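You operate a simulated robot arm through the tools that you are given. There is no shell and no other tool.

You are at the controls of a simulated two-armed robot. One attempt, no reset.

TASK
Wipe off both sticky marks with the napkin that the today card names.
Fine: press it on the suds first and put it back. What is to be rubbed or washed off counts as gone when no trace of it is left.

It is judged by the outcome, as a careful person would: the job done as asked, and still so three seconds after it is handed in. It fails if anything else is knocked over, pushed out of place, dropped, spilled or broken. Flat cloth is picked up by pressing the open fingertips on it (5 to 10 N) and closing them slowly along it; thin cloth reads only 2 to 8 mm in the jaws.

THE ROBOT
Two 7-joint arms with fingered hands on one trunk that stands fixed in place. Base frame: the origin is at the foot of the trunk, x ahead of it, y to its left, z up. Lengths are in m, angles in degrees, forces in N, time in s.
The left shoulder is at [0.055, 0.158, 1.118], the right one opposite. With the tool pointing down near the work surface each hand reaches from about 0.42 to 0.84 m from the base axis, measured 20 degrees to its own side. Payload 4 kg a hand.
The TCP of each hand is the grasp point between the finger pads, 0.03 m short of the fingertips. In the tool frame z runs along the fingers and y along their closing line. The gripper opens to 0.104 m; its body begins 0.035 m behind the TCP. The gripper is a hand of 4 fingers: y runs from the thumb to the fingers, the wrist lies at [-0.015, -0.104, -0.178] in the tool frame, and closing takes about 1.5 s.
Orientation is told as [roll, pitch, yaw] about the base's x, y, z axes, in that order, counted from this pose: with the fingers straight down and the wrist toward the robot, the tool's x, y and z point along [0, 1, 0], [1, 0, 0] and [0, 0, -1] of the base frame.

THE INTERFACE
- The arms move only by the tool apply_moves. It takes "left_deltas", "right_deltas" or both (then of equal length, played together; a hand with none holds still); each is one flat list of numbers, 6 for each row, row after row: the shift along the tool's x, y, z in cm, then the turn, a rotation vector about the tool's x, y, z in degrees. In form: [tx, ty, tz, wx, wy, wz, tx, ty, tz, wx, wy, wz, ...]. A call has 1 to 20 rows; each row shifts and turns the commanded pose from where the row before left it, along the tool's axes as they then stand. "left_grip" and "right_grip" are, for a hand that has rows, the finger opening in cm, from 0 to 10.4, set as the call begins (left out, the last holds). A row lasts 0.2 s, in which the tool goes at most 0.05 m and 8.6 degrees; a call with a longer step from one row to the next is refused whole, and so is a gripper value outside its range. Where a pose cannot be reached the arm comes as near as it can. A force on the tool above 40 N (or 10 N above the force at the start of the call, whichever is more), or a blocked arm, ends the call early, and 0.2 s more pass. The fingers move at their own pace (about 0.045 m/s each) and stop on an object; they squeeze with about 33 N. The grip force told is the motor's: it shows also when the fingers shut on nothing. Time passes only in rows, and 0.2 s behind the last, so rows that do not move let the fingers close. It gives the time, the measured TCP pose, the force on the tool (base axes), the opening and the grip force at its end, in the units of the frame above (readings bear some noise), with the torque about the TCP (base axes, N m) and any sound that the robot's microphone picked up, and new pictures: "views" is both (left out), scene, wrist or none (wrist: the cameras of the hands that moved).
- Cameras (640 x 400 px; columns grow to the right, rows downward): "scene" is now at [0.126, 0.0512, 1.3098]; the picture's right is [0.54, -0.84, -0.01], its down [-0.32, -0.20, -0.93] and it looks along [0.78, 0.51, -0.37] (base axes); focal length 276 px, centre (320, 200). "left" rides on the left gripper at [-0.061, -0.092, -0.13] in its tool frame; the picture's right is [-0.81, -0.28, 0.52], its down [0.53, -0.71, 0.45] and it looks along [0.24, 0.64, 0.72] (tool axes); focal length 275 px, centre (320, 200). "right" rides on the right gripper at [0.061, -0.092, -0.13] in its tool frame; the picture's right is [-0.81, 0.28, -0.52], its down [-0.53, -0.71, 0.45] and it looks along [-0.24, 0.64, 0.72] (tool axes); focal length 275 px, centre (320, 200). There is no depth. A picture from a camera that has moved, and an enlarged one, comes with that camera's place and axes in the base frame and with its lens.
- slide_trunk(by): moves the trunk up (or, below 0, down) by that many m; the arms and the scene camera ride with it, the base frame stays. It gives what a move gives, with no picture.
- grasp_type(shape, hand): the hand has 4 fingers and takes this shape, open, in about a second: jaw (thumb against the fingers, like two jaws); tri (thumb and two fingers); tip (a fingertip pinch); poke (one finger out to press); point (the index stretched); flat (the hand flat); cup (the hand cupped); fist (a fist). The gripper value then closes the fingers along that shape, each until it touches; the sizes above hold for jaw. It gives what a move gives, with no picture.
- turn_head(pan, tilt): turns the head with the scene camera to pan (to the left, within 80 degrees either way) and tilt (down, from -29 to 69), counted from straight ahead of the robot. It gives what a move gives, and a new picture of the scene camera.
- inspect(camera, box): a new picture of the part [left, top, right, bottom] of that camera's present view, enlarged. No time passes.
- hand_in(): hands the job in; it is judged then, once.

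Nothing tells you positions but the pictures and the camera data. Unless the task says otherwise, let go and move clear before handing in.

The tools are called as name(argument=value, ...) on one line, values as JSON. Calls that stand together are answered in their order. apply_moves: Moves the arms, as the interface text tells. Its arguments: {"type":"object","properties":{"left_deltas":{"type":"array"},"left_grip":{"type":"number"},"right_deltas":{"type":"array"},"right_grip":{"type":"number"},"views":{"type":"string","enum":["both","scene","wrist","none"]}},"required":[]} The other tools are called the same way: slide_trunk (by) moves the trunk up or down; grasp_type (shape, hand) gives the hand a shape; turn_head (pan, tilt) turns the head that bears the scene camera; inspect (camera, box) takes an enlarged picture of a part of a camera's view; hand_in () hands the job in.

At the start:

```text
time: 0.0
left_position: [0.3759, 0.5016, 1.2688]
left_tool_rot: [0.0, -0.1, 0.0]
left_ft_force: [0.6, 0.3, 0.1]
left_torque: [-0.03, 0.01, 0.0]
left_grip_width: 0.104
left_finger_force: 0.0
left_shape: jaw
right_position: [0.517, 0.0887, 1.1799]
right_tool_rot: [0.0, 0.0, -0.1]
right_ft_force: [-1.7, -0.6, -0.6]
right_torque: [-0.02, -0.02, 0.01]
right_grip_width: 0.1036
right_finger_force: 0.0
right_shape: jaw
trunk travel left (down, up): [-0.325, 0.182]
head pan, tilt (commanded): [33.0, 21.2]
```

scene: 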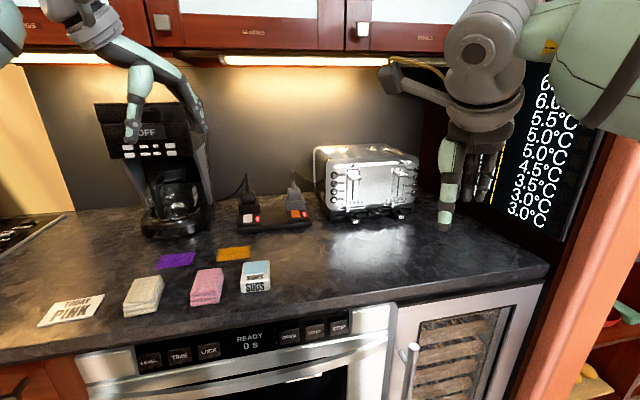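
right: 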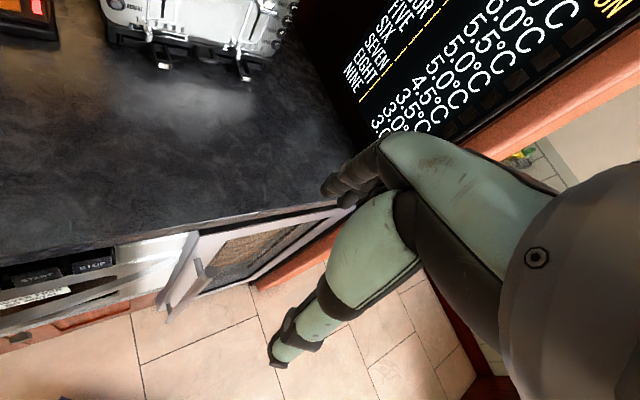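
left: 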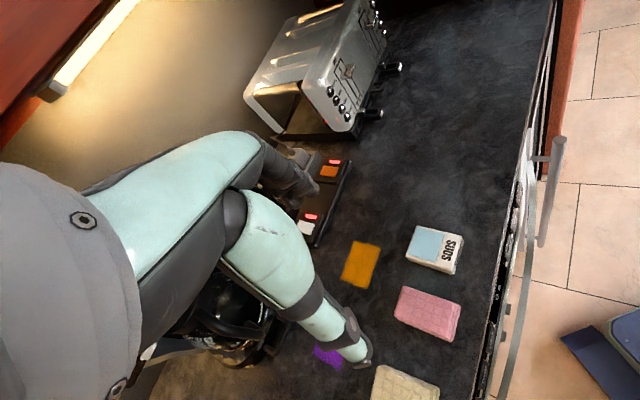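

I see a counter with a "TODAY PINK" card, a cream and a pink folded napkin, a SUDS pad, and a purple and an orange mark. I will look closer before moving.

inspect(camera="scene", box=[20, 220, 300, 340])

inspect(camera="left", box=[280, 200, 500, 400])

```text
2.29 times, centred on (160, 280) of scene
camera zoom: at [0.126, 0.0512, 1.3098], right [0.54, -0.84, -0.01], down [-0.32, -0.2, -0.93], along [0.78, 0.51, -0.37], focal length 632 px, centre (686, 17)
```

zoom: 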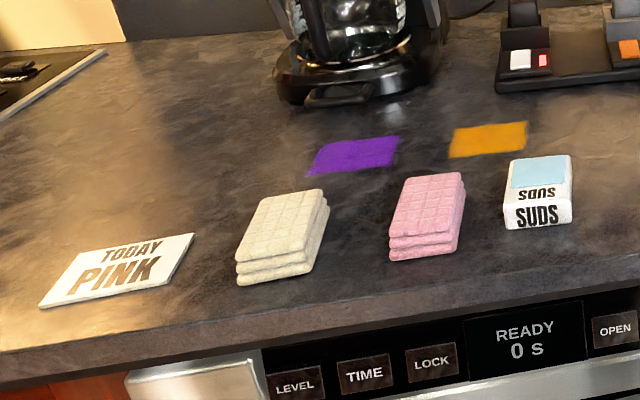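

```text
2.00 times, centred on (390, 300) of left
camera zoom: at [0.2828, 0.4416, 1.3984], right [-0.28, -0.81, -0.52], down [-0.71, 0.53, -0.45], along [0.64, 0.24, -0.72], focal length 551 px, centre (180, 0)
```

zoom: 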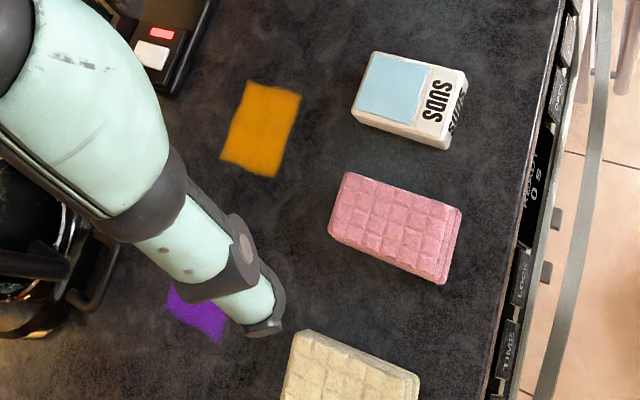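

The card names PINK. The pink napkin looks to be near (0.39, 0.50), a pad of about 9 x 5 cm with its long axis at about 45 degrees. The suds are near (0.465, 0.44), with the orange mark near (0.52, 0.58) and the purple near (0.42, 0.68). I'll aim the head at the work and turn the left hand to match the napkin's short axis, staying high.

turn_head(pan=55, tilt=36)

apply_moves(left_deltas=[0, 0, 0, 0, 0, 7.2, 0, 0, 0, 0, 0, 7.2, 0, 0, 0, 0, 0, 7.2, 0, 0, 0, 0, 0, 7.2, 0, 0, 0, 0, 0, 7.2, 0, 0, 0, 0, 0, 7.2, 0, 0, 0, 0, 0, 0, 0, 0, 0, 0, 0, 0], left_grip=7.0, views="both")

```text
time: 0.9
left_position: [0.3586, 0.5028, 1.2724]
left_tool_rot: [0.1, -0.7, 0.0]
left_ft_force: [-1.1, 0.0, -0.2]
left_torque: [0.0, 0.01, -0.01]
left_grip_width: 0.1043
left_finger_force: 0.1
left_shape: jaw
right_position: [0.5014, 0.0892, 1.1872]
right_tool_rot: [0.1, -0.8, -0.1]
right_ft_force: [0.3, -0.2, 0.1]
right_torque: [-0.03, -0.03, -0.01]
right_grip_width: 0.1038
right_finger_force: 0.1
right_shape: jaw
trunk travel left (down, up): [-0.325, 0.182]
head pan, tilt (commanded): [55.0, 36.0]
camera scene: at [0.0967, 0.0724, 1.2869], right [0.82, -0.57, -0.01], down [-0.35, -0.48, -0.81], along [0.46, 0.66, -0.59], focal length 276 px, centre (320, 200)
```

scene: 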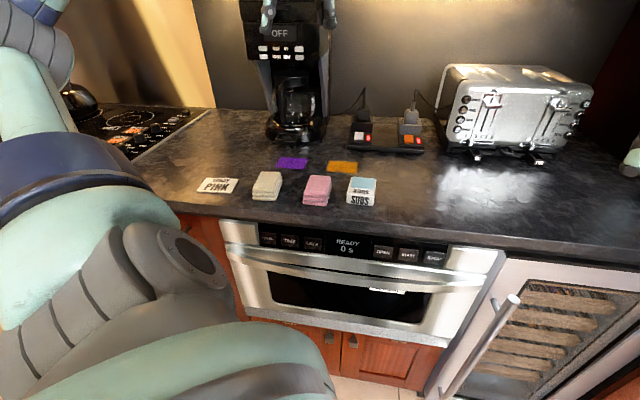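

```text
time: 2.7
left_position: [0.3609, 0.5025, 1.2727]
left_tool_rot: [0.5, -0.5, -43.2]
left_ft_force: [-0.4, 0.2, -0.4]
left_torque: [-0.01, 0.01, 0.02]
left_grip_width: 0.0705
left_finger_force: 0.1
left_shape: jaw
right_position: [0.5036, 0.0888, 1.1867]
right_tool_rot: [0.0, -0.8, -0.1]
right_ft_force: [0.2, 0.2, 0.2]
right_torque: [0.0, 0.0, -0.01]
right_grip_width: 0.104
right_finger_force: 0.1
right_shape: jaw
trunk travel left (down, up): [-0.325, 0.182]
head pan, tilt (commanded): [55.0, 36.0]
camera scene: at [0.0978, 0.0723, 1.2868], right [0.82, -0.57, -0.01], down [-0.35, -0.48, -0.8], along [0.46, 0.66, -0.59], focal length 276 px, centre (320, 200)
camera left: at [0.2493, 0.5212, 1.4021], right [-0.75, -0.4, -0.53], down [-0.15, 0.88, -0.46], along [0.65, -0.26, -0.72], focal length 275 px, centre (320, 200)
```

scene: 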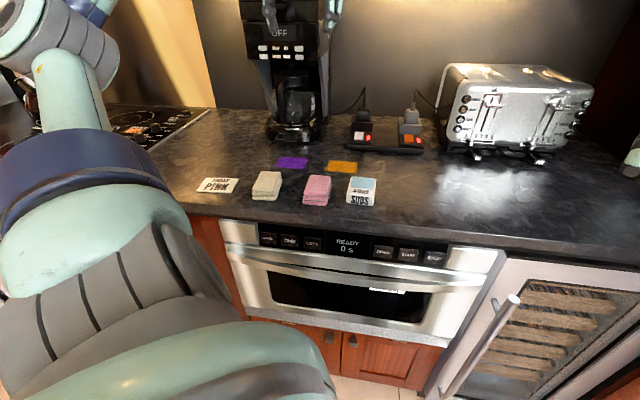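
left: 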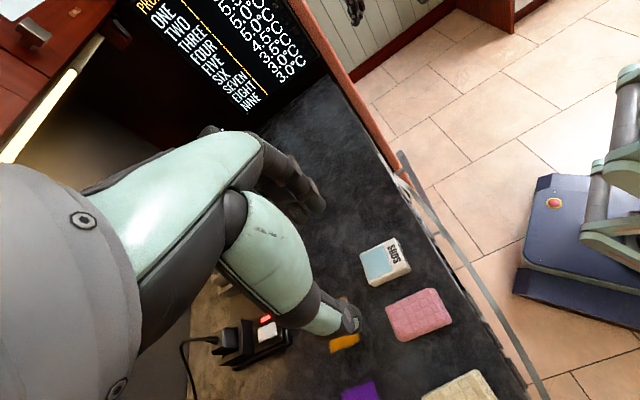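

Objects stay where I took them to be. I'll enlarge both views for exact fixes.

inspect(camera="scene", box=[190, 140, 400, 220])

inspect(camera="left", box=[300, 220, 500, 400])

```text
3.05 times, centred on (295, 180) of scene
camera zoom: at [0.0978, 0.0723, 1.2868], right [0.82, -0.57, -0.01], down [-0.35, -0.48, -0.8], along [0.46, 0.66, -0.59], focal length 842 px, centre (396, 261)
```

zoom: 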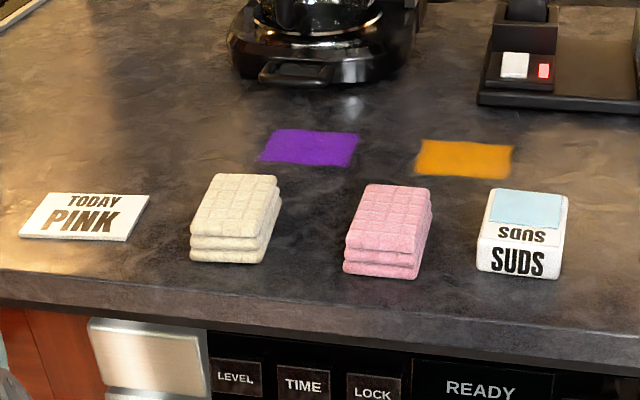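

```text
2.22 times, centred on (400, 310) of left
camera zoom: at [0.2493, 0.5212, 1.4021], right [-0.75, -0.4, -0.53], down [-0.15, 0.88, -0.46], along [0.65, -0.26, -0.72], focal length 612 px, centre (142, -44)
```

zoom: 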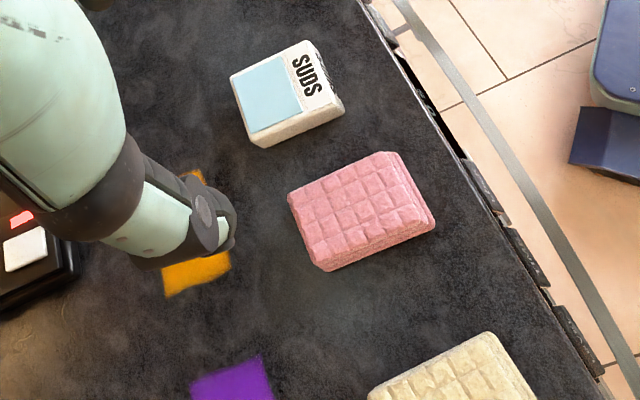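

The pink napkin's top centre comes out near (0.390, 0.504) at about z 0.94, with its long axis at about 45 degrees. I'll move the left hand above it and come down part way.

apply_moves(left_deltas=[0.42, 0.4, 3.6, 0, 0, 0.4, 0.42, 0.4, 3.6, 0, 0, 0.4, 0.42, 0.4, 3.6, 0, 0, 0.4, 0.42, 0.4, 3.6, 0, 0, 0.4, 0.42, 0.4, 3.6, 0, 0, 0.4, 0, 0, 0, 0, 0, 0, 0, 0, 0, 0, 0, 0], left_grip=7.0, views="both")

```text
time: 4.3
left_position: [0.3937, 0.5069, 1.0932]
left_tool_rot: [0.5, -0.5, -45.1]
left_ft_force: [0.3, -0.2, -0.7]
left_torque: [0.01, -0.02, 0.03]
left_grip_width: 0.0704
left_finger_force: 0.1
left_shape: jaw
right_position: [0.5042, 0.0883, 1.1864]
right_tool_rot: [0.0, -0.7, -0.2]
right_ft_force: [-0.2, 0.1, 0.3]
right_torque: [-0.02, -0.04, 0.01]
right_grip_width: 0.1038
right_finger_force: 0.1
right_shape: jaw
trunk travel left (down, up): [-0.325, 0.182]
head pan, tilt (commanded): [55.0, 36.0]
camera scene: at [0.0982, 0.0726, 1.2868], right [0.82, -0.57, -0.01], down [-0.35, -0.48, -0.8], along [0.46, 0.66, -0.59], focal length 276 px, centre (320, 200)
camera left: at [0.2822, 0.5276, 1.2224], right [-0.76, -0.38, -0.53], down [-0.12, 0.88, -0.46], along [0.64, -0.28, -0.72], focal length 275 px, centre (320, 200)
```

scene: 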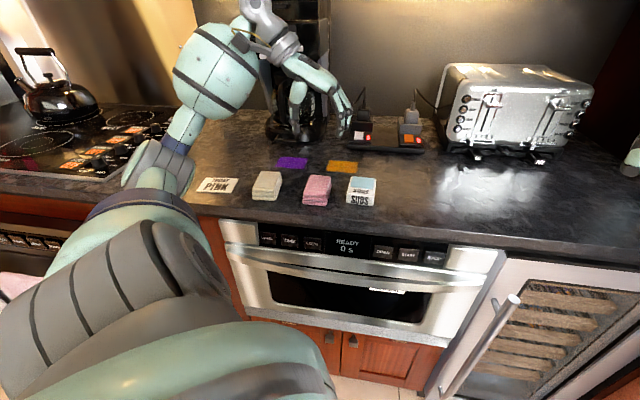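
left: 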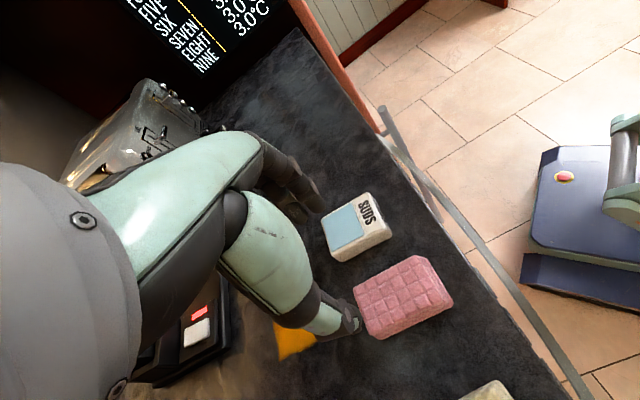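

inspect(camera="left", box=[260, 160, 500, 360])

inspect(camera="scene", box=[230, 60, 400, 220])

```text
2.00 times, centred on (380, 260) of left
camera zoom: at [0.2822, 0.5276, 1.2224], right [-0.76, -0.38, -0.53], down [-0.12, 0.88, -0.46], along [0.64, -0.28, -0.72], focal length 551 px, centre (200, 80)
```

zoom: 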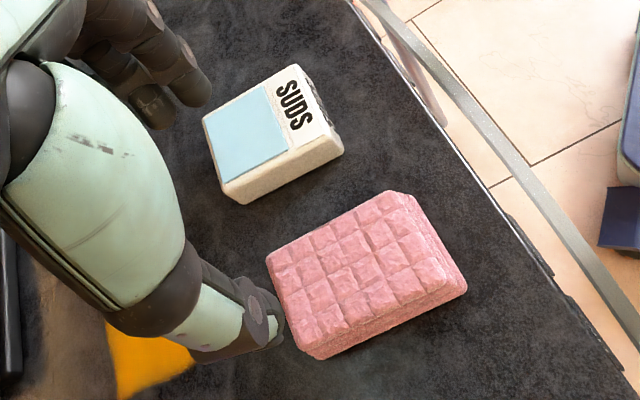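

```text
2.50 times, centred on (315, 140) of scene
camera zoom: at [0.0982, 0.0726, 1.2868], right [0.82, -0.57, -0.01], down [-0.35, -0.48, -0.8], along [0.46, 0.66, -0.59], focal length 691 px, centre (332, 350)
```

zoom: 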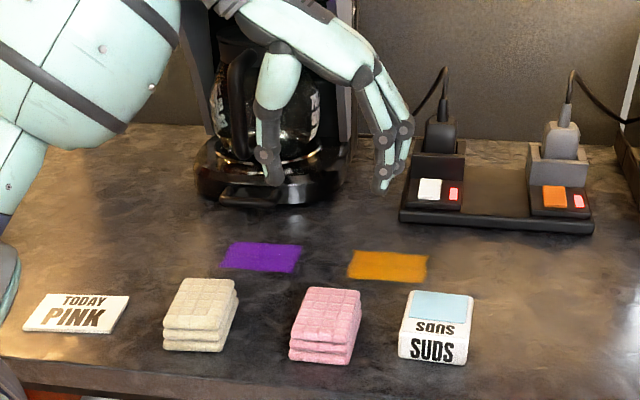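

The hand is lined up over the napkin within a few millimetres, and the suds box is about 6 cm off on the finger side, so I keep the opening small. I'll come down until the fingertips are just at the napkin's top.

apply_moves(left_deltas=[-0.1, 0, 2.5, 0, 0, 0, -0.1, 0, 2.5, 0, 0, 0, -0.1, 0, 2.5, 0, 0, 0, -0.1, 0, 2.0, 0, 0, 0, 0, 0, 1.5, 0, 0, 0, 0, 0, 0.8, 0, 0, 0, 0, 0, 0, 0, 0, 0], left_grip=6.4, views="both")

inspect(camera="left", box=[260, 120, 500, 360])

inspect(camera="scene", box=[230, 100, 400, 220])

```text
time: 5.9
left_position: [0.3915, 0.5003, 0.9741]
left_tool_rot: [0.5, -0.4, -45.2]
left_ft_force: [0.3, 0.1, -0.7]
left_torque: [-0.04, 0.0, 0.02]
left_grip_width: 0.0643
left_finger_force: 0.0
left_shape: jaw
right_position: [0.5026, 0.089, 1.1857]
right_tool_rot: [0.0, -0.8, -0.1]
right_ft_force: [-0.2, -0.5, 1.0]
right_torque: [0.0, 0.0, -0.03]
right_grip_width: 0.1038
right_finger_force: 0.1
right_shape: jaw
trunk travel left (down, up): [-0.325, 0.182]
head pan, tilt (commanded): [55.0, 36.0]
camera scene: at [0.098, 0.0723, 1.2868], right [0.82, -0.57, -0.01], down [-0.35, -0.48, -0.8], along [0.46, 0.66, -0.59], focal length 276 px, centre (320, 200)
camera left: at [0.281, 0.5227, 1.1035], right [-0.76, -0.38, -0.53], down [-0.12, 0.88, -0.46], along [0.64, -0.28, -0.72], focal length 275 px, centre (320, 200)
```

scene: 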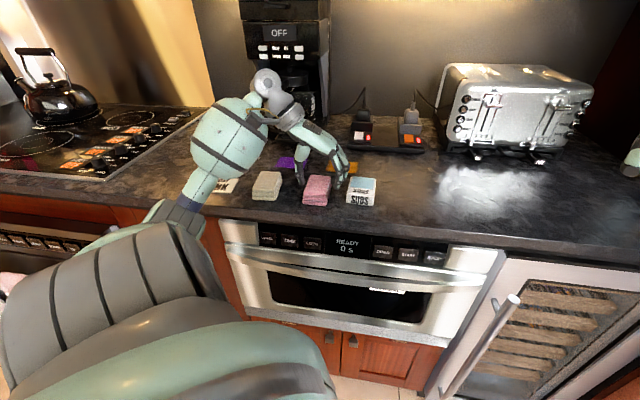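
left: 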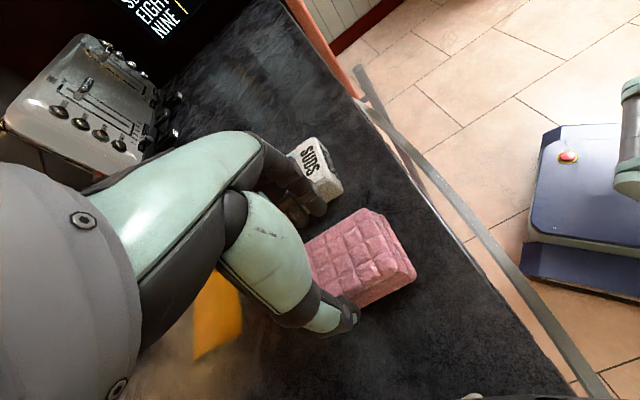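

```text
1.67 times, centred on (380, 240) of left
camera zoom: at [0.281, 0.5227, 1.1035], right [-0.76, -0.38, -0.53], down [-0.12, 0.88, -0.46], along [0.64, -0.28, -0.72], focal length 459 px, centre (220, 133)
```

zoom: 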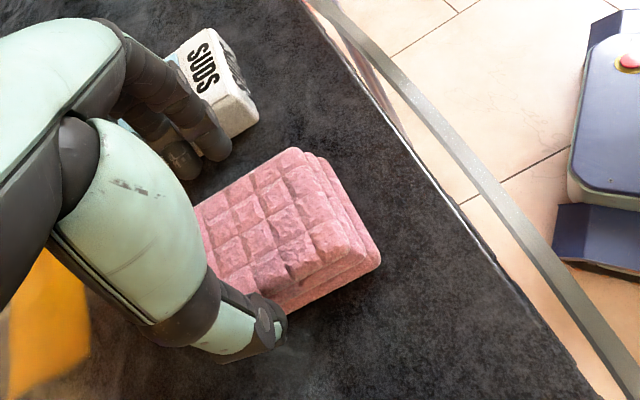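

```text
3.33 times, centred on (315, 160) of scene
camera zoom: at [0.098, 0.0723, 1.2868], right [0.82, -0.57, -0.01], down [-0.35, -0.48, -0.8], along [0.46, 0.66, -0.59], focal length 921 px, centre (337, 333)
```

zoom: 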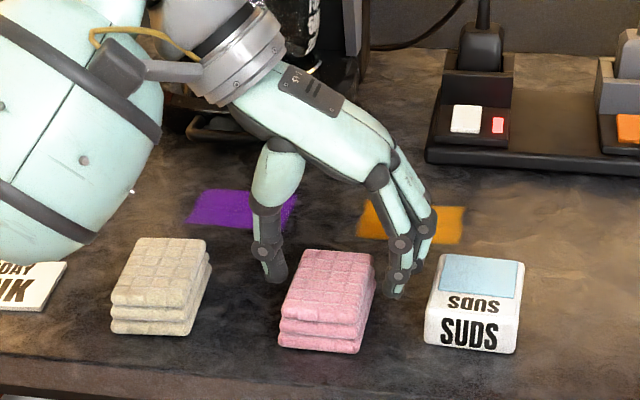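

Fingers straddle the pink napkin with clear room to the suds box and cream napkin. I'll lower in small steps while watching the force.

apply_moves(left_deltas=[0.1, 0, 0.6, 0, 0, 0, 0.1, 0, 0.6, 0, 0, 0, 0, 0, 0.5, 0, 0, 0, 0, 0, 0, 0, 0, 0], views="both")

inspect(camera="scene", box=[230, 100, 400, 220])

inspect(camera="left", box=[260, 120, 460, 340])

```text
time: 6.9
left_position: [0.3926, 0.5025, 0.9569]
left_tool_rot: [0.5, -0.5, -45.1]
left_ft_force: [0.2, -0.5, 0.2]
left_torque: [0.01, 0.03, 0.0]
left_grip_width: 0.0646
left_finger_force: 0.0
left_shape: jaw
right_position: [0.5026, 0.0887, 1.1873]
right_tool_rot: [0.0, -0.7, -0.2]
right_ft_force: [-0.4, -0.1, 1.0]
right_torque: [-0.03, 0.04, -0.01]
right_grip_width: 0.1038
right_finger_force: 0.0
right_shape: jaw
trunk travel left (down, up): [-0.325, 0.182]
head pan, tilt (commanded): [55.0, 36.0]
camera scene: at [0.098, 0.0723, 1.2868], right [0.82, -0.57, -0.01], down [-0.35, -0.48, -0.8], along [0.46, 0.66, -0.59], focal length 276 px, centre (320, 200)
camera left: at [0.2811, 0.5251, 1.0864], right [-0.76, -0.38, -0.53], down [-0.12, 0.88, -0.46], along [0.64, -0.28, -0.72], focal length 275 px, centre (320, 200)
```

scene: 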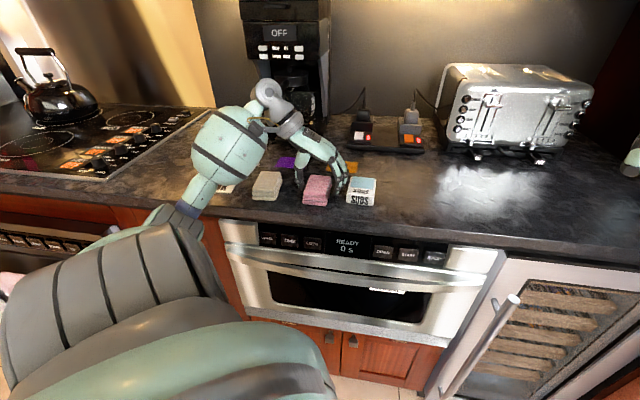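
left: 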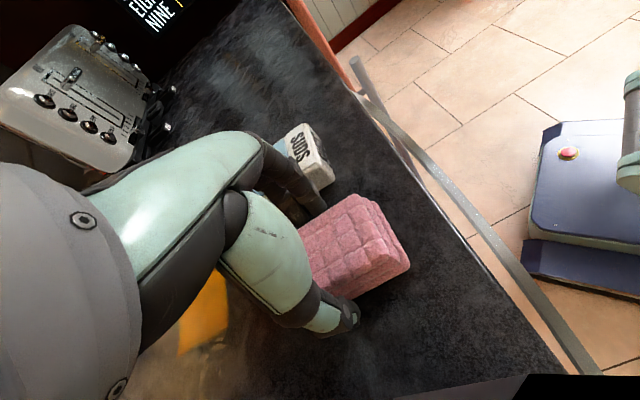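

```text
3.33 times, centred on (315, 160) of scene
camera zoom: at [0.098, 0.0723, 1.2868], right [0.82, -0.57, -0.01], down [-0.35, -0.48, -0.8], along [0.46, 0.66, -0.59], focal length 921 px, centre (337, 333)
```

zoom: 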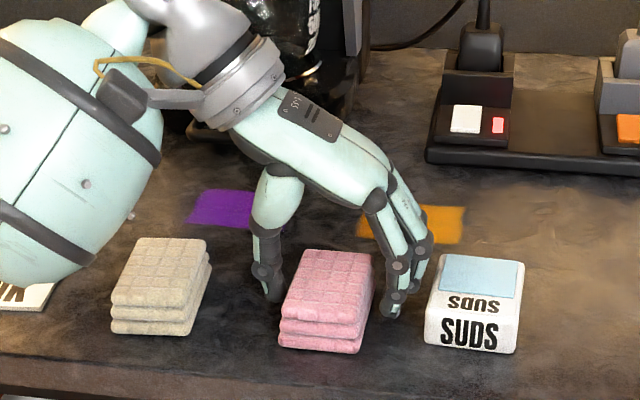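

```text
1.82 times, centred on (360, 230) of left
camera zoom: at [0.2811, 0.5251, 1.0864], right [-0.76, -0.38, -0.53], down [-0.12, 0.88, -0.46], along [0.64, -0.28, -0.72], focal length 500 px, centre (247, 146)
```

zoom: 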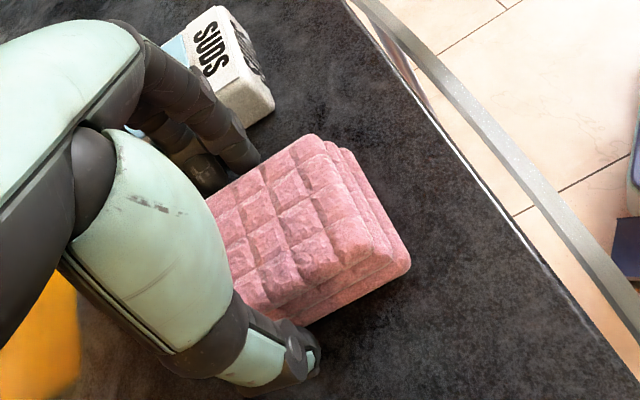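

No contact yet; tips are at about z 0.927. I'll feel for the counter with small steps so that I know its height for the wiping.

apply_moves(left_deltas=[0, 0, 0.25, 0, 0, 0, 0, 0, 0.25, 0, 0, 0, 0, 0, 0.2, 0, 0, 0, 0, 0, 0, 0, 0, 0], views="none")

```text
time: 7.9
left_position: [0.3926, 0.5036, 0.9515]
left_tool_rot: [0.5, -0.4, -45.2]
left_ft_force: [1.1, 0.4, 0.1]
left_torque: [-0.02, 0.01, 0.01]
left_grip_width: 0.0644
left_finger_force: 0.1
left_shape: jaw
right_position: [0.5039, 0.0882, 1.1856]
right_tool_rot: [0.0, -0.7, -0.1]
right_ft_force: [-0.1, 0.3, 0.9]
right_torque: [-0.02, 0.03, 0.03]
right_grip_width: 0.104
right_finger_force: 0.0
right_shape: jaw
trunk travel left (down, up): [-0.325, 0.182]
head pan, tilt (commanded): [55.0, 36.0]
```

apply_moves(left_deltas=[0, 0, 0.2, 0, 0, 0, 0, 0, 0.2, 0, 0, 0, 0, 0, 0.2, 0, 0, 0, 0, 0, 0, 0, 0, 0], views="none")

```text
time: 8.9
left_position: [0.3922, 0.5006, 0.9498]
left_tool_rot: [1.0, -0.6, -45.1]
left_ft_force: [3.6, 0.7, 37.5]
left_torque: [0.6, 0.58, 0.07]
left_grip_width: 0.063
left_finger_force: 0.0
left_shape: jaw
right_position: [0.5019, 0.085, 1.1881]
right_tool_rot: [0.1, -0.8, -0.2]
right_ft_force: [-0.1, 0.3, 0.4]
right_torque: [0.0, -0.01, 0.01]
right_grip_width: 0.1035
right_finger_force: 0.1
right_shape: jaw
trunk travel left (down, up): [-0.325, 0.182]
head pan, tilt (commanded): [55.0, 36.0]
```

The counter is at about z 0.920 (contact at TCP 0.950). I'll rise so the tips clear it by about 9 mm and close on the napkin across its short side.

apply_moves(left_deltas=[0, 0, -0.7, 0, 0, 0, 0, 0, -0.7, 0, 0, 0, 0, 0, 0, 0, 0, 0], views="none")

apply_moves(left_deltas=[0, 0, 0, 0, 0, 0, 0, 0, 0, 0, 0, 0, 0, 0, 0, 0, 0, 0, 0, 0, 0, 0, 0, 0, 0, 0, 0, 0, 0, 0, 0, 0, 0, 0, 0, 0, 0, 0, 0, 0, 0, 0, 0, 0, 0, 0, 0, 0], left_grip=3.5, views="both")

inspect(camera="scene", box=[230, 100, 400, 220])

```text
time: 9.7
left_position: [0.3911, 0.5027, 0.9593]
left_tool_rot: [0.4, -0.2, -45.1]
left_ft_force: [-0.6, 0.3, 0.2]
left_torque: [0.0, -0.01, -0.04]
left_grip_width: 0.0638
left_finger_force: 0.2
left_shape: jaw
right_position: [0.503, 0.0878, 1.1875]
right_tool_rot: [0.1, -0.8, -0.2]
right_ft_force: [0.8, -0.9, 0.4]
right_torque: [-0.01, -0.01, 0.02]
right_grip_width: 0.1039
right_finger_force: 0.0
right_shape: jaw
trunk travel left (down, up): [-0.325, 0.182]
head pan, tilt (commanded): [55.0, 36.0]
```

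```text
time: 11.5
left_position: [0.3936, 0.5035, 0.9589]
left_tool_rot: [0.5, -0.4, -45.2]
left_ft_force: [0.6, 0.3, -0.5]
left_torque: [0.0, -0.06, 0.01]
left_grip_width: 0.0489
left_finger_force: 33.1
left_shape: jaw
right_position: [0.503, 0.0887, 1.1861]
right_tool_rot: [0.0, -0.7, 0.0]
right_ft_force: [0.2, -0.5, -0.1]
right_torque: [0.01, 0.0, 0.01]
right_grip_width: 0.1038
right_finger_force: 0.0
right_shape: jaw
trunk travel left (down, up): [-0.325, 0.182]
head pan, tilt (commanded): [55.0, 36.0]
camera scene: at [0.098, 0.0724, 1.2868], right [0.82, -0.57, -0.01], down [-0.35, -0.48, -0.8], along [0.46, 0.66, -0.59], focal length 276 px, centre (320, 200)
camera left: at [0.2807, 0.5251, 1.0882], right [-0.76, -0.38, -0.53], down [-0.12, 0.88, -0.46], along [0.64, -0.28, -0.72], focal length 275 px, centre (320, 200)
```

scene: 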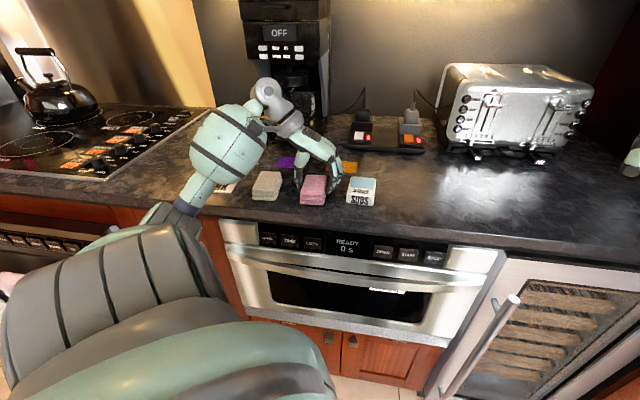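
left: 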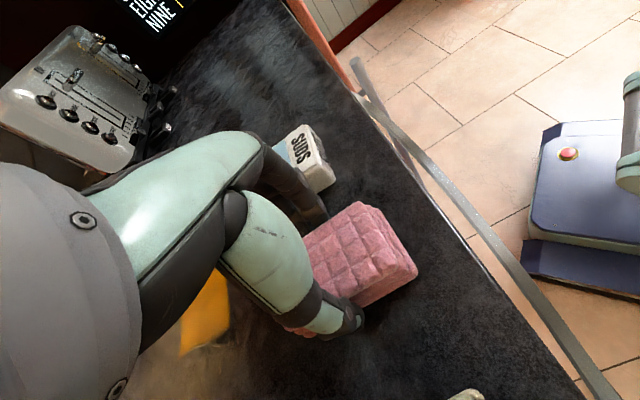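

```text
3.33 times, centred on (315, 160) of scene
camera zoom: at [0.098, 0.0724, 1.2868], right [0.82, -0.57, -0.01], down [-0.35, -0.48, -0.8], along [0.46, 0.66, -0.59], focal length 921 px, centre (337, 333)
```

zoom: 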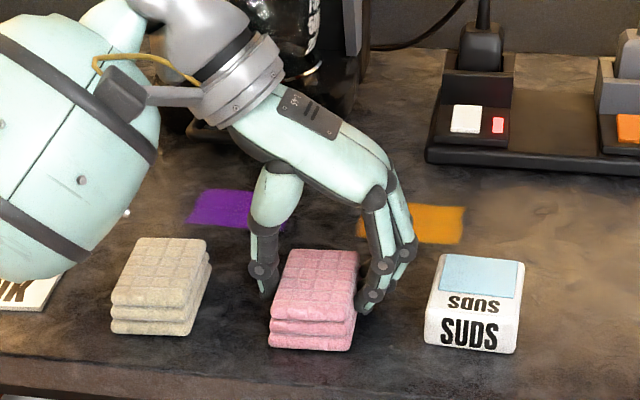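

The napkin is gripped (4.9 cm, 33 N), having shifted about 7 mm toward the cream one when centred; I'll correct for that when I put it back. Now I lift it straight up and check the hold.

apply_moves(left_deltas=[0, 0, -1, 0, 0, 0, 0, 0, -2, 0, 0, 0, 0, 0, -2, 0, 0, 0, 0, 0, -2, 0, 0, 0, 0, 0, 0, 0, 0, 0], views="both")

inspect(camera="scene", box=[230, 100, 400, 220])

inspect(camera="left", box=[240, 120, 480, 340])

```text
time: 12.7
left_position: [0.3905, 0.503, 1.0303]
left_tool_rot: [0.5, -0.4, -45.1]
left_ft_force: [-0.3, -0.9, -1.2]
left_torque: [0.01, 0.01, 0.0]
left_grip_width: 0.0491
left_finger_force: 33.4
left_shape: jaw
right_position: [0.5032, 0.0896, 1.1867]
right_tool_rot: [0.0, -0.8, -0.1]
right_ft_force: [0.2, -0.3, 0.9]
right_torque: [-0.01, -0.01, 0.01]
right_grip_width: 0.1039
right_finger_force: 0.1
right_shape: jaw
trunk travel left (down, up): [-0.325, 0.182]
head pan, tilt (commanded): [55.0, 36.0]
camera scene: at [0.098, 0.0726, 1.2868], right [0.82, -0.57, -0.01], down [-0.35, -0.48, -0.8], along [0.46, 0.66, -0.59], focal length 276 px, centre (320, 200)
camera left: at [0.28, 0.5246, 1.1586], right [-0.76, -0.38, -0.53], down [-0.12, 0.88, -0.46], along [0.64, -0.28, -0.72], focal length 275 px, centre (320, 200)
```

scene: 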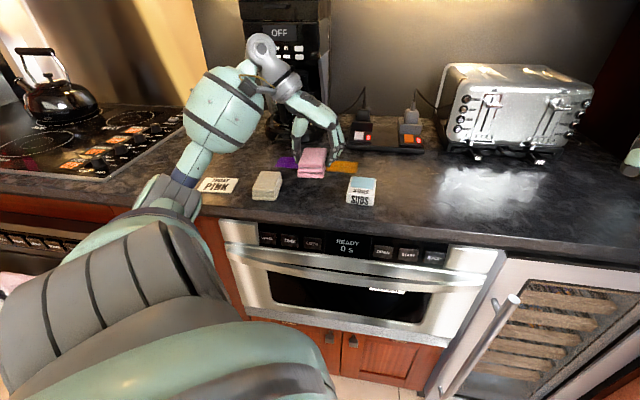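
left: 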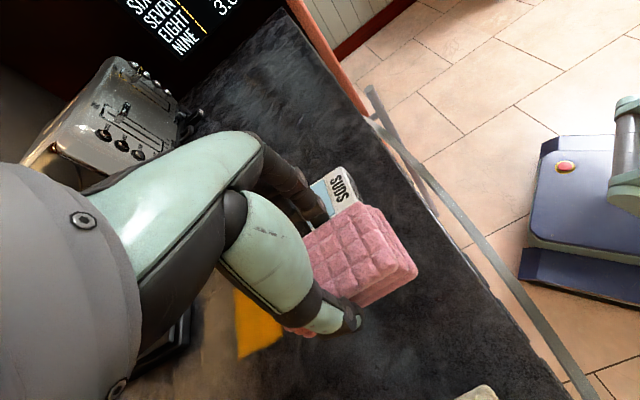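

```text
3.33 times, centred on (315, 160) of scene
camera zoom: at [0.098, 0.0726, 1.2868], right [0.82, -0.57, -0.01], down [-0.35, -0.48, -0.8], along [0.46, 0.66, -0.59], focal length 921 px, centre (337, 333)
```

zoom: 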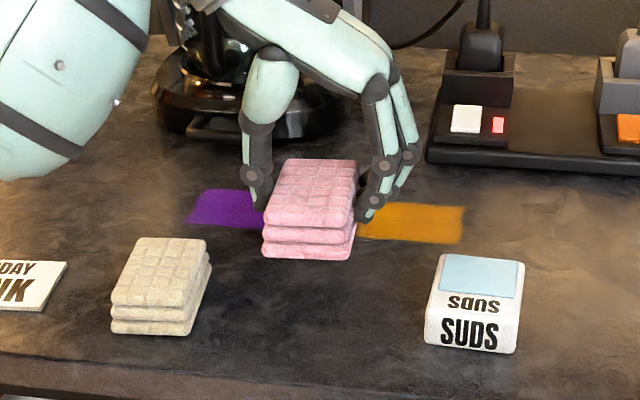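

```text
1.82 times, centred on (360, 230) of left
camera zoom: at [0.28, 0.5246, 1.1586], right [-0.76, -0.38, -0.53], down [-0.12, 0.88, -0.46], along [0.64, -0.28, -0.72], focal length 500 px, centre (247, 146)
```

zoom: 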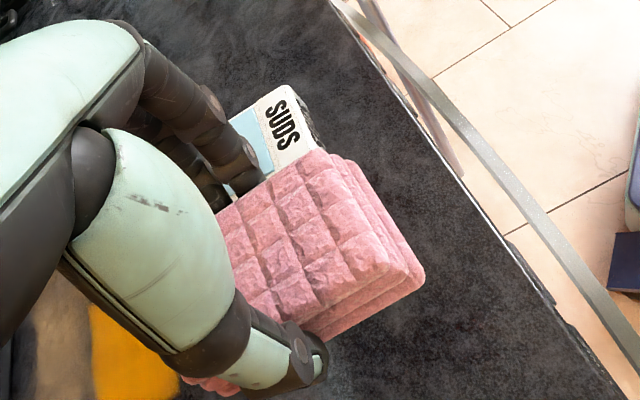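

The napkin hangs level, its centre about 1 cm to the thumb side of the TCP. Next I carry it over the blue suds pad (centre about (0.475, 0.450), top about z 0.947), staying above.

apply_moves(left_deltas=[0.4, 1.8, 0, 0, 0, 0, 0.5, 1.8, 0, 0, 0, 0, 0.5, 1.8, 0, 0, 0, 0, 0.4, 1.8, 0, 0, 0, 0, 0.4, 1.8, 0, 0, 0, 0, 0.4, 1.7, 0, 0, 0, 0, 0, 0, 1.5, 0, 0, 0, 0, 0, 1.0, 0, 0, 0, 0, 0, 0, 0, 0, 0], views="both")

inspect(camera="scene", box=[260, 100, 430, 220])

inspect(camera="left", box=[240, 120, 480, 340])

```text
time: 14.7
left_position: [0.4873, 0.4459, 1.0061]
left_tool_rot: [0.6, -0.4, -45.2]
left_ft_force: [0.4, -0.2, -0.1]
left_torque: [0.0, -0.01, 0.0]
left_grip_width: 0.0489
left_finger_force: 32.8
left_shape: jaw
right_position: [0.5042, 0.088, 1.1859]
right_tool_rot: [0.1, -0.8, -0.2]
right_ft_force: [-0.6, -0.7, -0.1]
right_torque: [-0.02, 0.0, 0.02]
right_grip_width: 0.104
right_finger_force: 0.1
right_shape: jaw
trunk travel left (down, up): [-0.325, 0.182]
head pan, tilt (commanded): [55.0, 36.0]
camera scene: at [0.0983, 0.0723, 1.2868], right [0.82, -0.57, -0.01], down [-0.35, -0.48, -0.8], along [0.46, 0.66, -0.59], focal length 276 px, centre (320, 200)
camera left: at [0.3764, 0.4671, 1.135], right [-0.76, -0.37, -0.53], down [-0.12, 0.88, -0.45], along [0.64, -0.28, -0.72], focal length 275 px, centre (320, 200)
```

scene: 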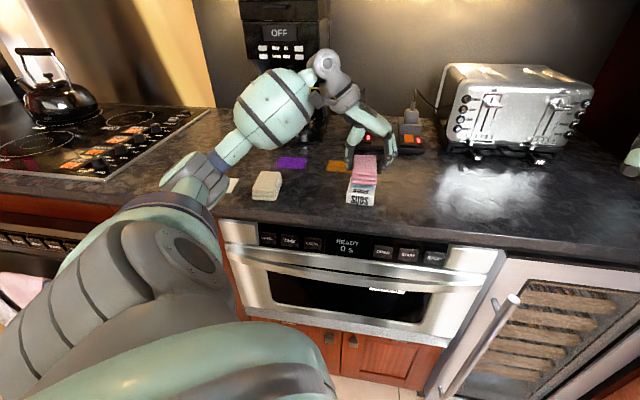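
left: 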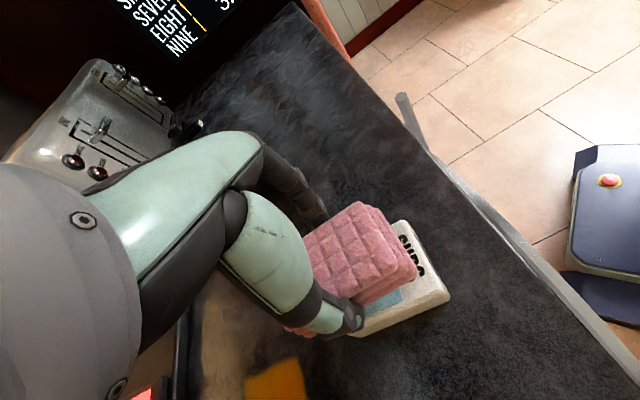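

```text
3.33 times, centred on (345, 160) of scene
camera zoom: at [0.0983, 0.0723, 1.2868], right [0.82, -0.57, -0.01], down [-0.35, -0.48, -0.8], along [0.46, 0.66, -0.59], focal length 921 px, centre (237, 333)
```

zoom: 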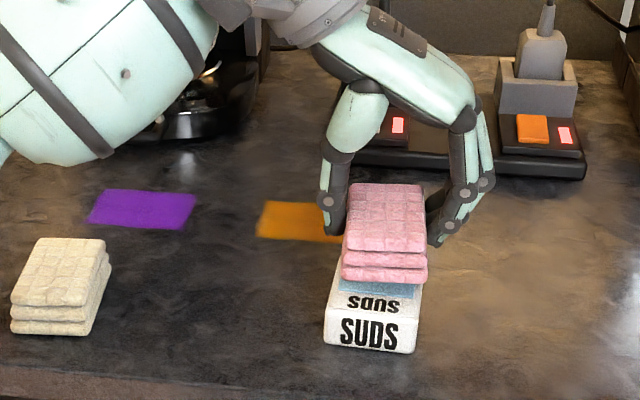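

```text
1.82 times, centred on (360, 230) of left
camera zoom: at [0.3764, 0.4671, 1.135], right [-0.76, -0.37, -0.53], down [-0.12, 0.88, -0.45], along [0.64, -0.28, -0.72], focal length 500 px, centre (247, 146)
```

zoom: 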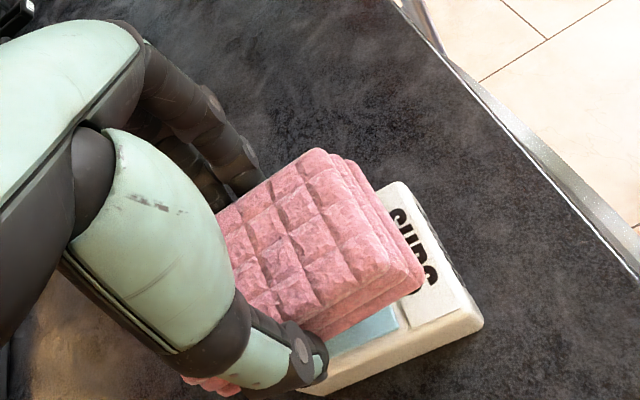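

The napkin sits 2 cm above the suds pad, nearly centred. I'll nudge it back a few mm and lower it straight down until it presses.

apply_moves(left_deltas=[-0.4, -0.3, 0, 0, 0, 0, 0, 0, 0.8, 0, 0, 0, 0, 0, 0.7, 0, 0, 0, 0, 0, 0, 0, 0, 0], views="none")

```text
time: 15.7
left_position: [0.4825, 0.4454, 0.99]
left_tool_rot: [0.5, -0.4, -45.2]
left_ft_force: [-0.1, 0.1, -1.1]
left_torque: [0.01, 0.03, 0.04]
left_grip_width: 0.0491
left_finger_force: 32.9
left_shape: jaw
right_position: [0.5035, 0.0884, 1.187]
right_tool_rot: [0.1, -0.8, -0.2]
right_ft_force: [0.8, -0.5, -0.2]
right_torque: [0.02, 0.02, 0.01]
right_grip_width: 0.104
right_finger_force: 0.0
right_shape: jaw
trunk travel left (down, up): [-0.325, 0.182]
head pan, tilt (commanded): [55.0, 36.0]
```

apply_moves(left_deltas=[0, 0, 0.2, 0, 0, 0, 0, 0, 0.2, 0, 0, 0, 0, 0, 0, 0, 0, 0], views="none")

```text
time: 16.5
left_position: [0.4828, 0.4436, 0.9881]
left_tool_rot: [0.6, -0.3, -45.3]
left_ft_force: [1.1, 0.9, 6.5]
left_torque: [0.21, 0.2, -0.01]
left_grip_width: 0.0484
left_finger_force: 32.6
left_shape: jaw
right_position: [0.5031, 0.0889, 1.1866]
right_tool_rot: [0.0, -0.7, -0.1]
right_ft_force: [-0.2, 0.4, -0.4]
right_torque: [-0.06, 0.03, 0.02]
right_grip_width: 0.104
right_finger_force: 0.0
right_shape: jaw
trunk travel left (down, up): [-0.325, 0.182]
head pan, tilt (commanded): [55.0, 36.0]
```

Contact with 6.5 N on the suds. I'll press a touch more and hold for a second, then look.

apply_moves(left_deltas=[0, 0, 0.1, 0, 0, 0, 0, 0, 0, 0, 0, 0, 0, 0, 0, 0, 0, 0, 0, 0, 0, 0, 0, 0, 0, 0, 0, 0, 0, 0], views="both")

inspect(camera="scene", box=[260, 100, 430, 220])

inspect(camera="left", box=[240, 120, 480, 340])

```text
time: 17.7
left_position: [0.4825, 0.4419, 0.9869]
left_tool_rot: [0.6, -0.4, -45.3]
left_ft_force: [1.7, 2.8, 15.2]
left_torque: [0.45, 0.3, -0.08]
left_grip_width: 0.0486
left_finger_force: 32.5
left_shape: jaw
right_position: [0.5031, 0.0872, 1.1862]
right_tool_rot: [0.0, -0.7, -0.1]
right_ft_force: [-0.2, 0.3, 0.3]
right_torque: [-0.02, -0.02, 0.0]
right_grip_width: 0.1041
right_finger_force: 0.0
right_shape: jaw
trunk travel left (down, up): [-0.325, 0.182]
head pan, tilt (commanded): [55.0, 36.0]
camera scene: at [0.097, 0.0715, 1.287], right [0.82, -0.57, -0.01], down [-0.35, -0.48, -0.81], along [0.46, 0.66, -0.59], focal length 276 px, centre (320, 200)
camera left: at [0.3707, 0.4652, 1.1158], right [-0.76, -0.37, -0.53], down [-0.12, 0.88, -0.45], along [0.64, -0.28, -0.72], focal length 275 px, centre (320, 200)
```

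scene: 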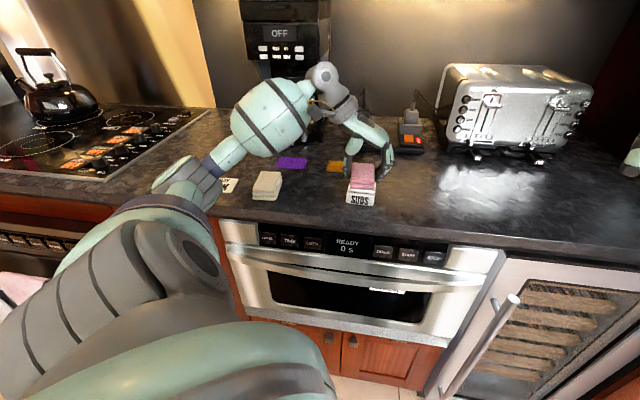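
left: 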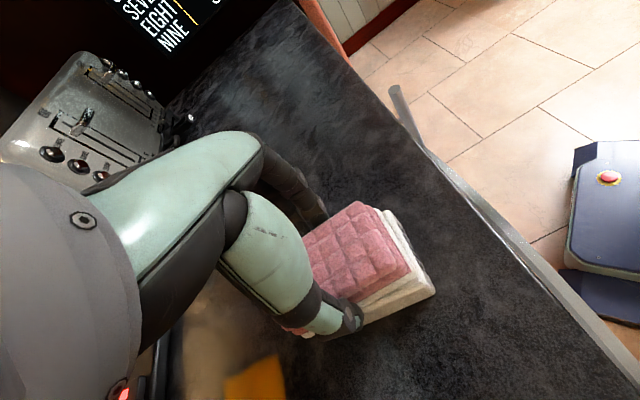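

```text
3.33 times, centred on (345, 160) of scene
camera zoom: at [0.097, 0.0715, 1.287], right [0.82, -0.57, -0.01], down [-0.35, -0.48, -0.81], along [0.46, 0.66, -0.59], focal length 921 px, centre (237, 333)
```

zoom: 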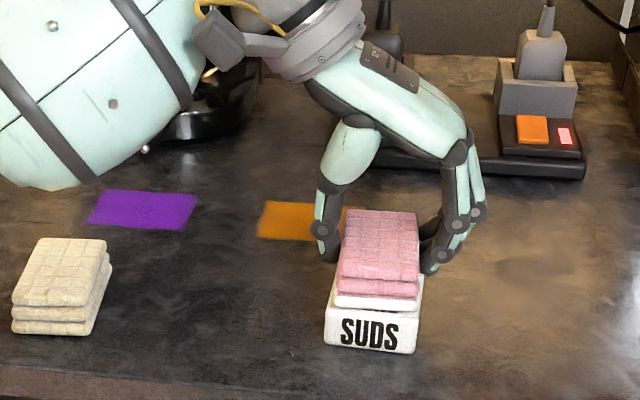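

```text
1.82 times, centred on (360, 230) of left
camera zoom: at [0.3707, 0.4652, 1.1158], right [-0.76, -0.37, -0.53], down [-0.12, 0.88, -0.45], along [0.64, -0.28, -0.72], focal length 500 px, centre (247, 146)
```

zoom: 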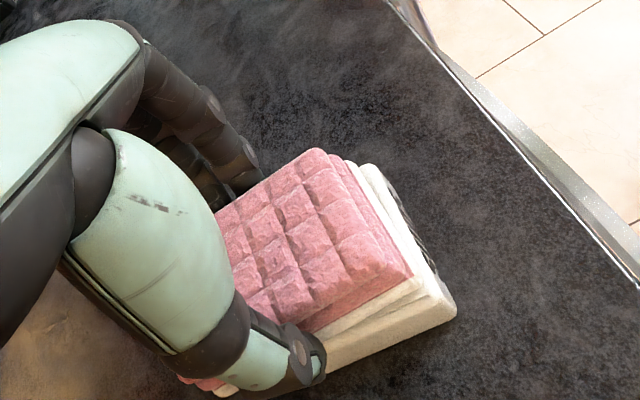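

The napkin's bottom layer has turned white with suds, and the suds box has not moved. I lift straight up and carry the napkin over the orange mark (centre about (0.518, 0.574)).

apply_moves(left_deltas=[0, 0, -1, 0, 0, 0, 0, 0, -1.5, 0, 0, 0, 0, 0, -2, 0, 0, 0, 2.0, -0.95, 0, 0, 0, 0, 2.0, -0.95, 0, 0, 0, 0, 2.0, -0.95, 0, 0, 0, 0, 2.0, -0.95, 0, 0, 0, 0, 2.0, -0.95, 0, 0, 0, 0, 2.0, -0.95, 0, 0, 0, 0, 0, 0, 2, 0, 0, 0, 0, 0, 0, 0, 0, 0], views="both")

inspect(camera="scene", box=[260, 100, 430, 220])

inspect(camera="left", box=[240, 120, 480, 340])

```text
time: 20.1
left_position: [0.5263, 0.5712, 1.014]
left_tool_rot: [0.5, -0.4, -45.3]
left_ft_force: [-0.7, 0.0, -0.1]
left_torque: [0.0, 0.01, 0.02]
left_grip_width: 0.0487
left_finger_force: 33.2
left_shape: jaw
right_position: [0.5027, 0.0881, 1.1857]
right_tool_rot: [-0.1, -0.7, -0.1]
right_ft_force: [0.0, 0.2, -0.5]
right_torque: [-0.04, 0.01, 0.0]
right_grip_width: 0.104
right_finger_force: 0.0
right_shape: jaw
trunk travel left (down, up): [-0.325, 0.182]
head pan, tilt (commanded): [55.0, 36.0]
camera scene: at [0.0981, 0.0721, 1.2868], right [0.82, -0.57, -0.01], down [-0.35, -0.48, -0.8], along [0.46, 0.66, -0.59], focal length 276 px, centre (320, 200)
camera left: at [0.4151, 0.5924, 1.1416], right [-0.76, -0.37, -0.53], down [-0.12, 0.88, -0.45], along [0.63, -0.28, -0.72], focal length 275 px, centre (320, 200)
```

scene: 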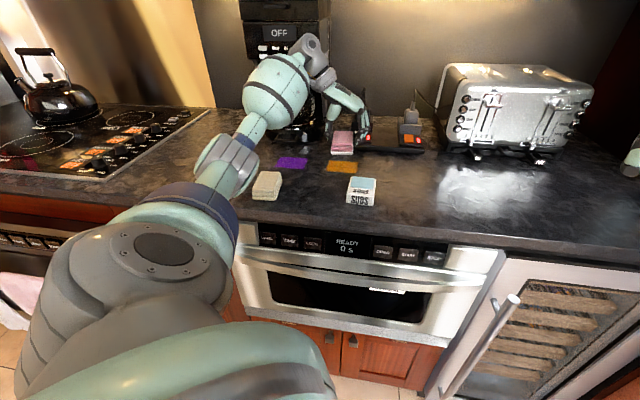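
left: 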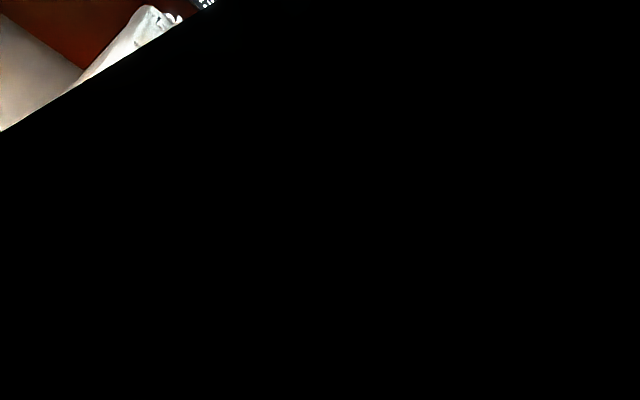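

```text
3.33 times, centred on (345, 160) of scene
camera zoom: at [0.0981, 0.0721, 1.2868], right [0.82, -0.57, -0.01], down [-0.35, -0.48, -0.8], along [0.46, 0.66, -0.59], focal length 921 px, centre (237, 333)
```

zoom: 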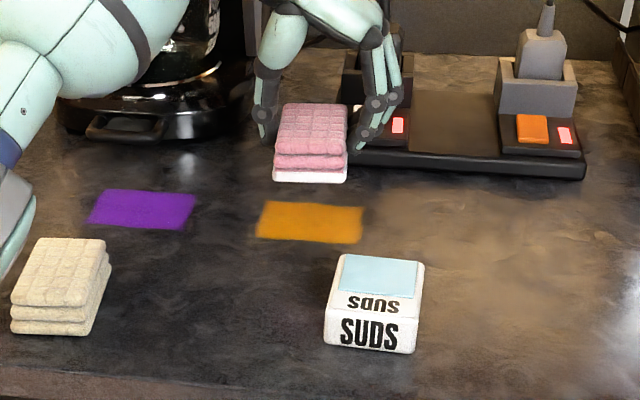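

```text
1.82 times, centred on (360, 230) of left
camera zoom: at [0.4151, 0.5924, 1.1416], right [-0.76, -0.37, -0.53], down [-0.12, 0.88, -0.45], along [0.63, -0.28, -0.72], focal length 500 px, centre (247, 146)
```

zoom: 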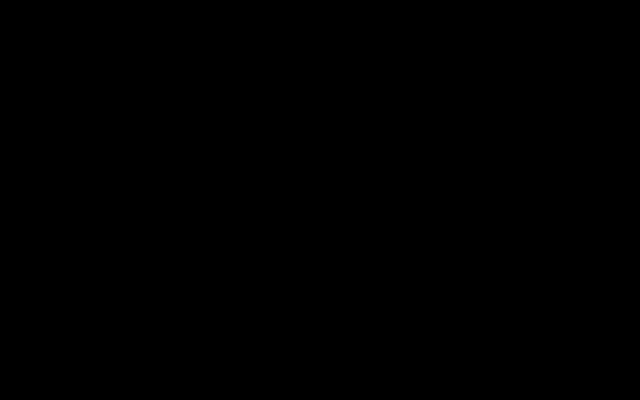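

The napkin (soapy side down) hovers right over the orange mark; the wrist camera is just blocked by the forearm for now, so I use the scene view. I'll lower it to the counter with force checks.

apply_moves(left_deltas=[0, 0, 1.5, 0, 0, 0, 0, 0, 1.5, 0, 0, 0, 0, 0, 1.3, 0, 0, 0, 0, 0, 0.6, 0, 0, 0, 0, 0, 0, 0, 0, 0], views="none")

apply_moves(left_deltas=[0, 0, 0.3, 0, 0, 0, 0, 0, 0.2, 0, 0, 0, 0, 0, 0, 0, 0, 0], views="none")

```text
time: 21.3
left_position: [0.5285, 0.5721, 0.9624]
left_tool_rot: [0.5, -0.4, -45.2]
left_ft_force: [0.1, -0.3, -0.7]
left_torque: [0.0, 0.0, -0.01]
left_grip_width: 0.0485
left_finger_force: 33.0
left_shape: jaw
right_position: [0.503, 0.0889, 1.1873]
right_tool_rot: [-0.1, -0.7, 0.0]
right_ft_force: [0.0, 0.3, 0.5]
right_torque: [0.01, 0.0, -0.01]
right_grip_width: 0.1038
right_finger_force: 0.1
right_shape: jaw
trunk travel left (down, up): [-0.325, 0.182]
head pan, tilt (commanded): [55.0, 36.0]
```

```text
time: 22.1
left_position: [0.5277, 0.5701, 0.9579]
left_tool_rot: [0.6, -0.3, -45.1]
left_ft_force: [0.5, 1.7, 5.4]
left_torque: [0.22, 0.18, -0.06]
left_grip_width: 0.0489
left_finger_force: 33.0
left_shape: jaw
right_position: [0.5027, 0.088, 1.1865]
right_tool_rot: [-0.1, -0.7, -0.1]
right_ft_force: [0.3, 1.1, -0.2]
right_torque: [0.02, -0.01, 0.04]
right_grip_width: 0.104
right_finger_force: 0.1
right_shape: jaw
trunk travel left (down, up): [-0.325, 0.182]
head pan, tilt (commanded): [55.0, 36.0]
```

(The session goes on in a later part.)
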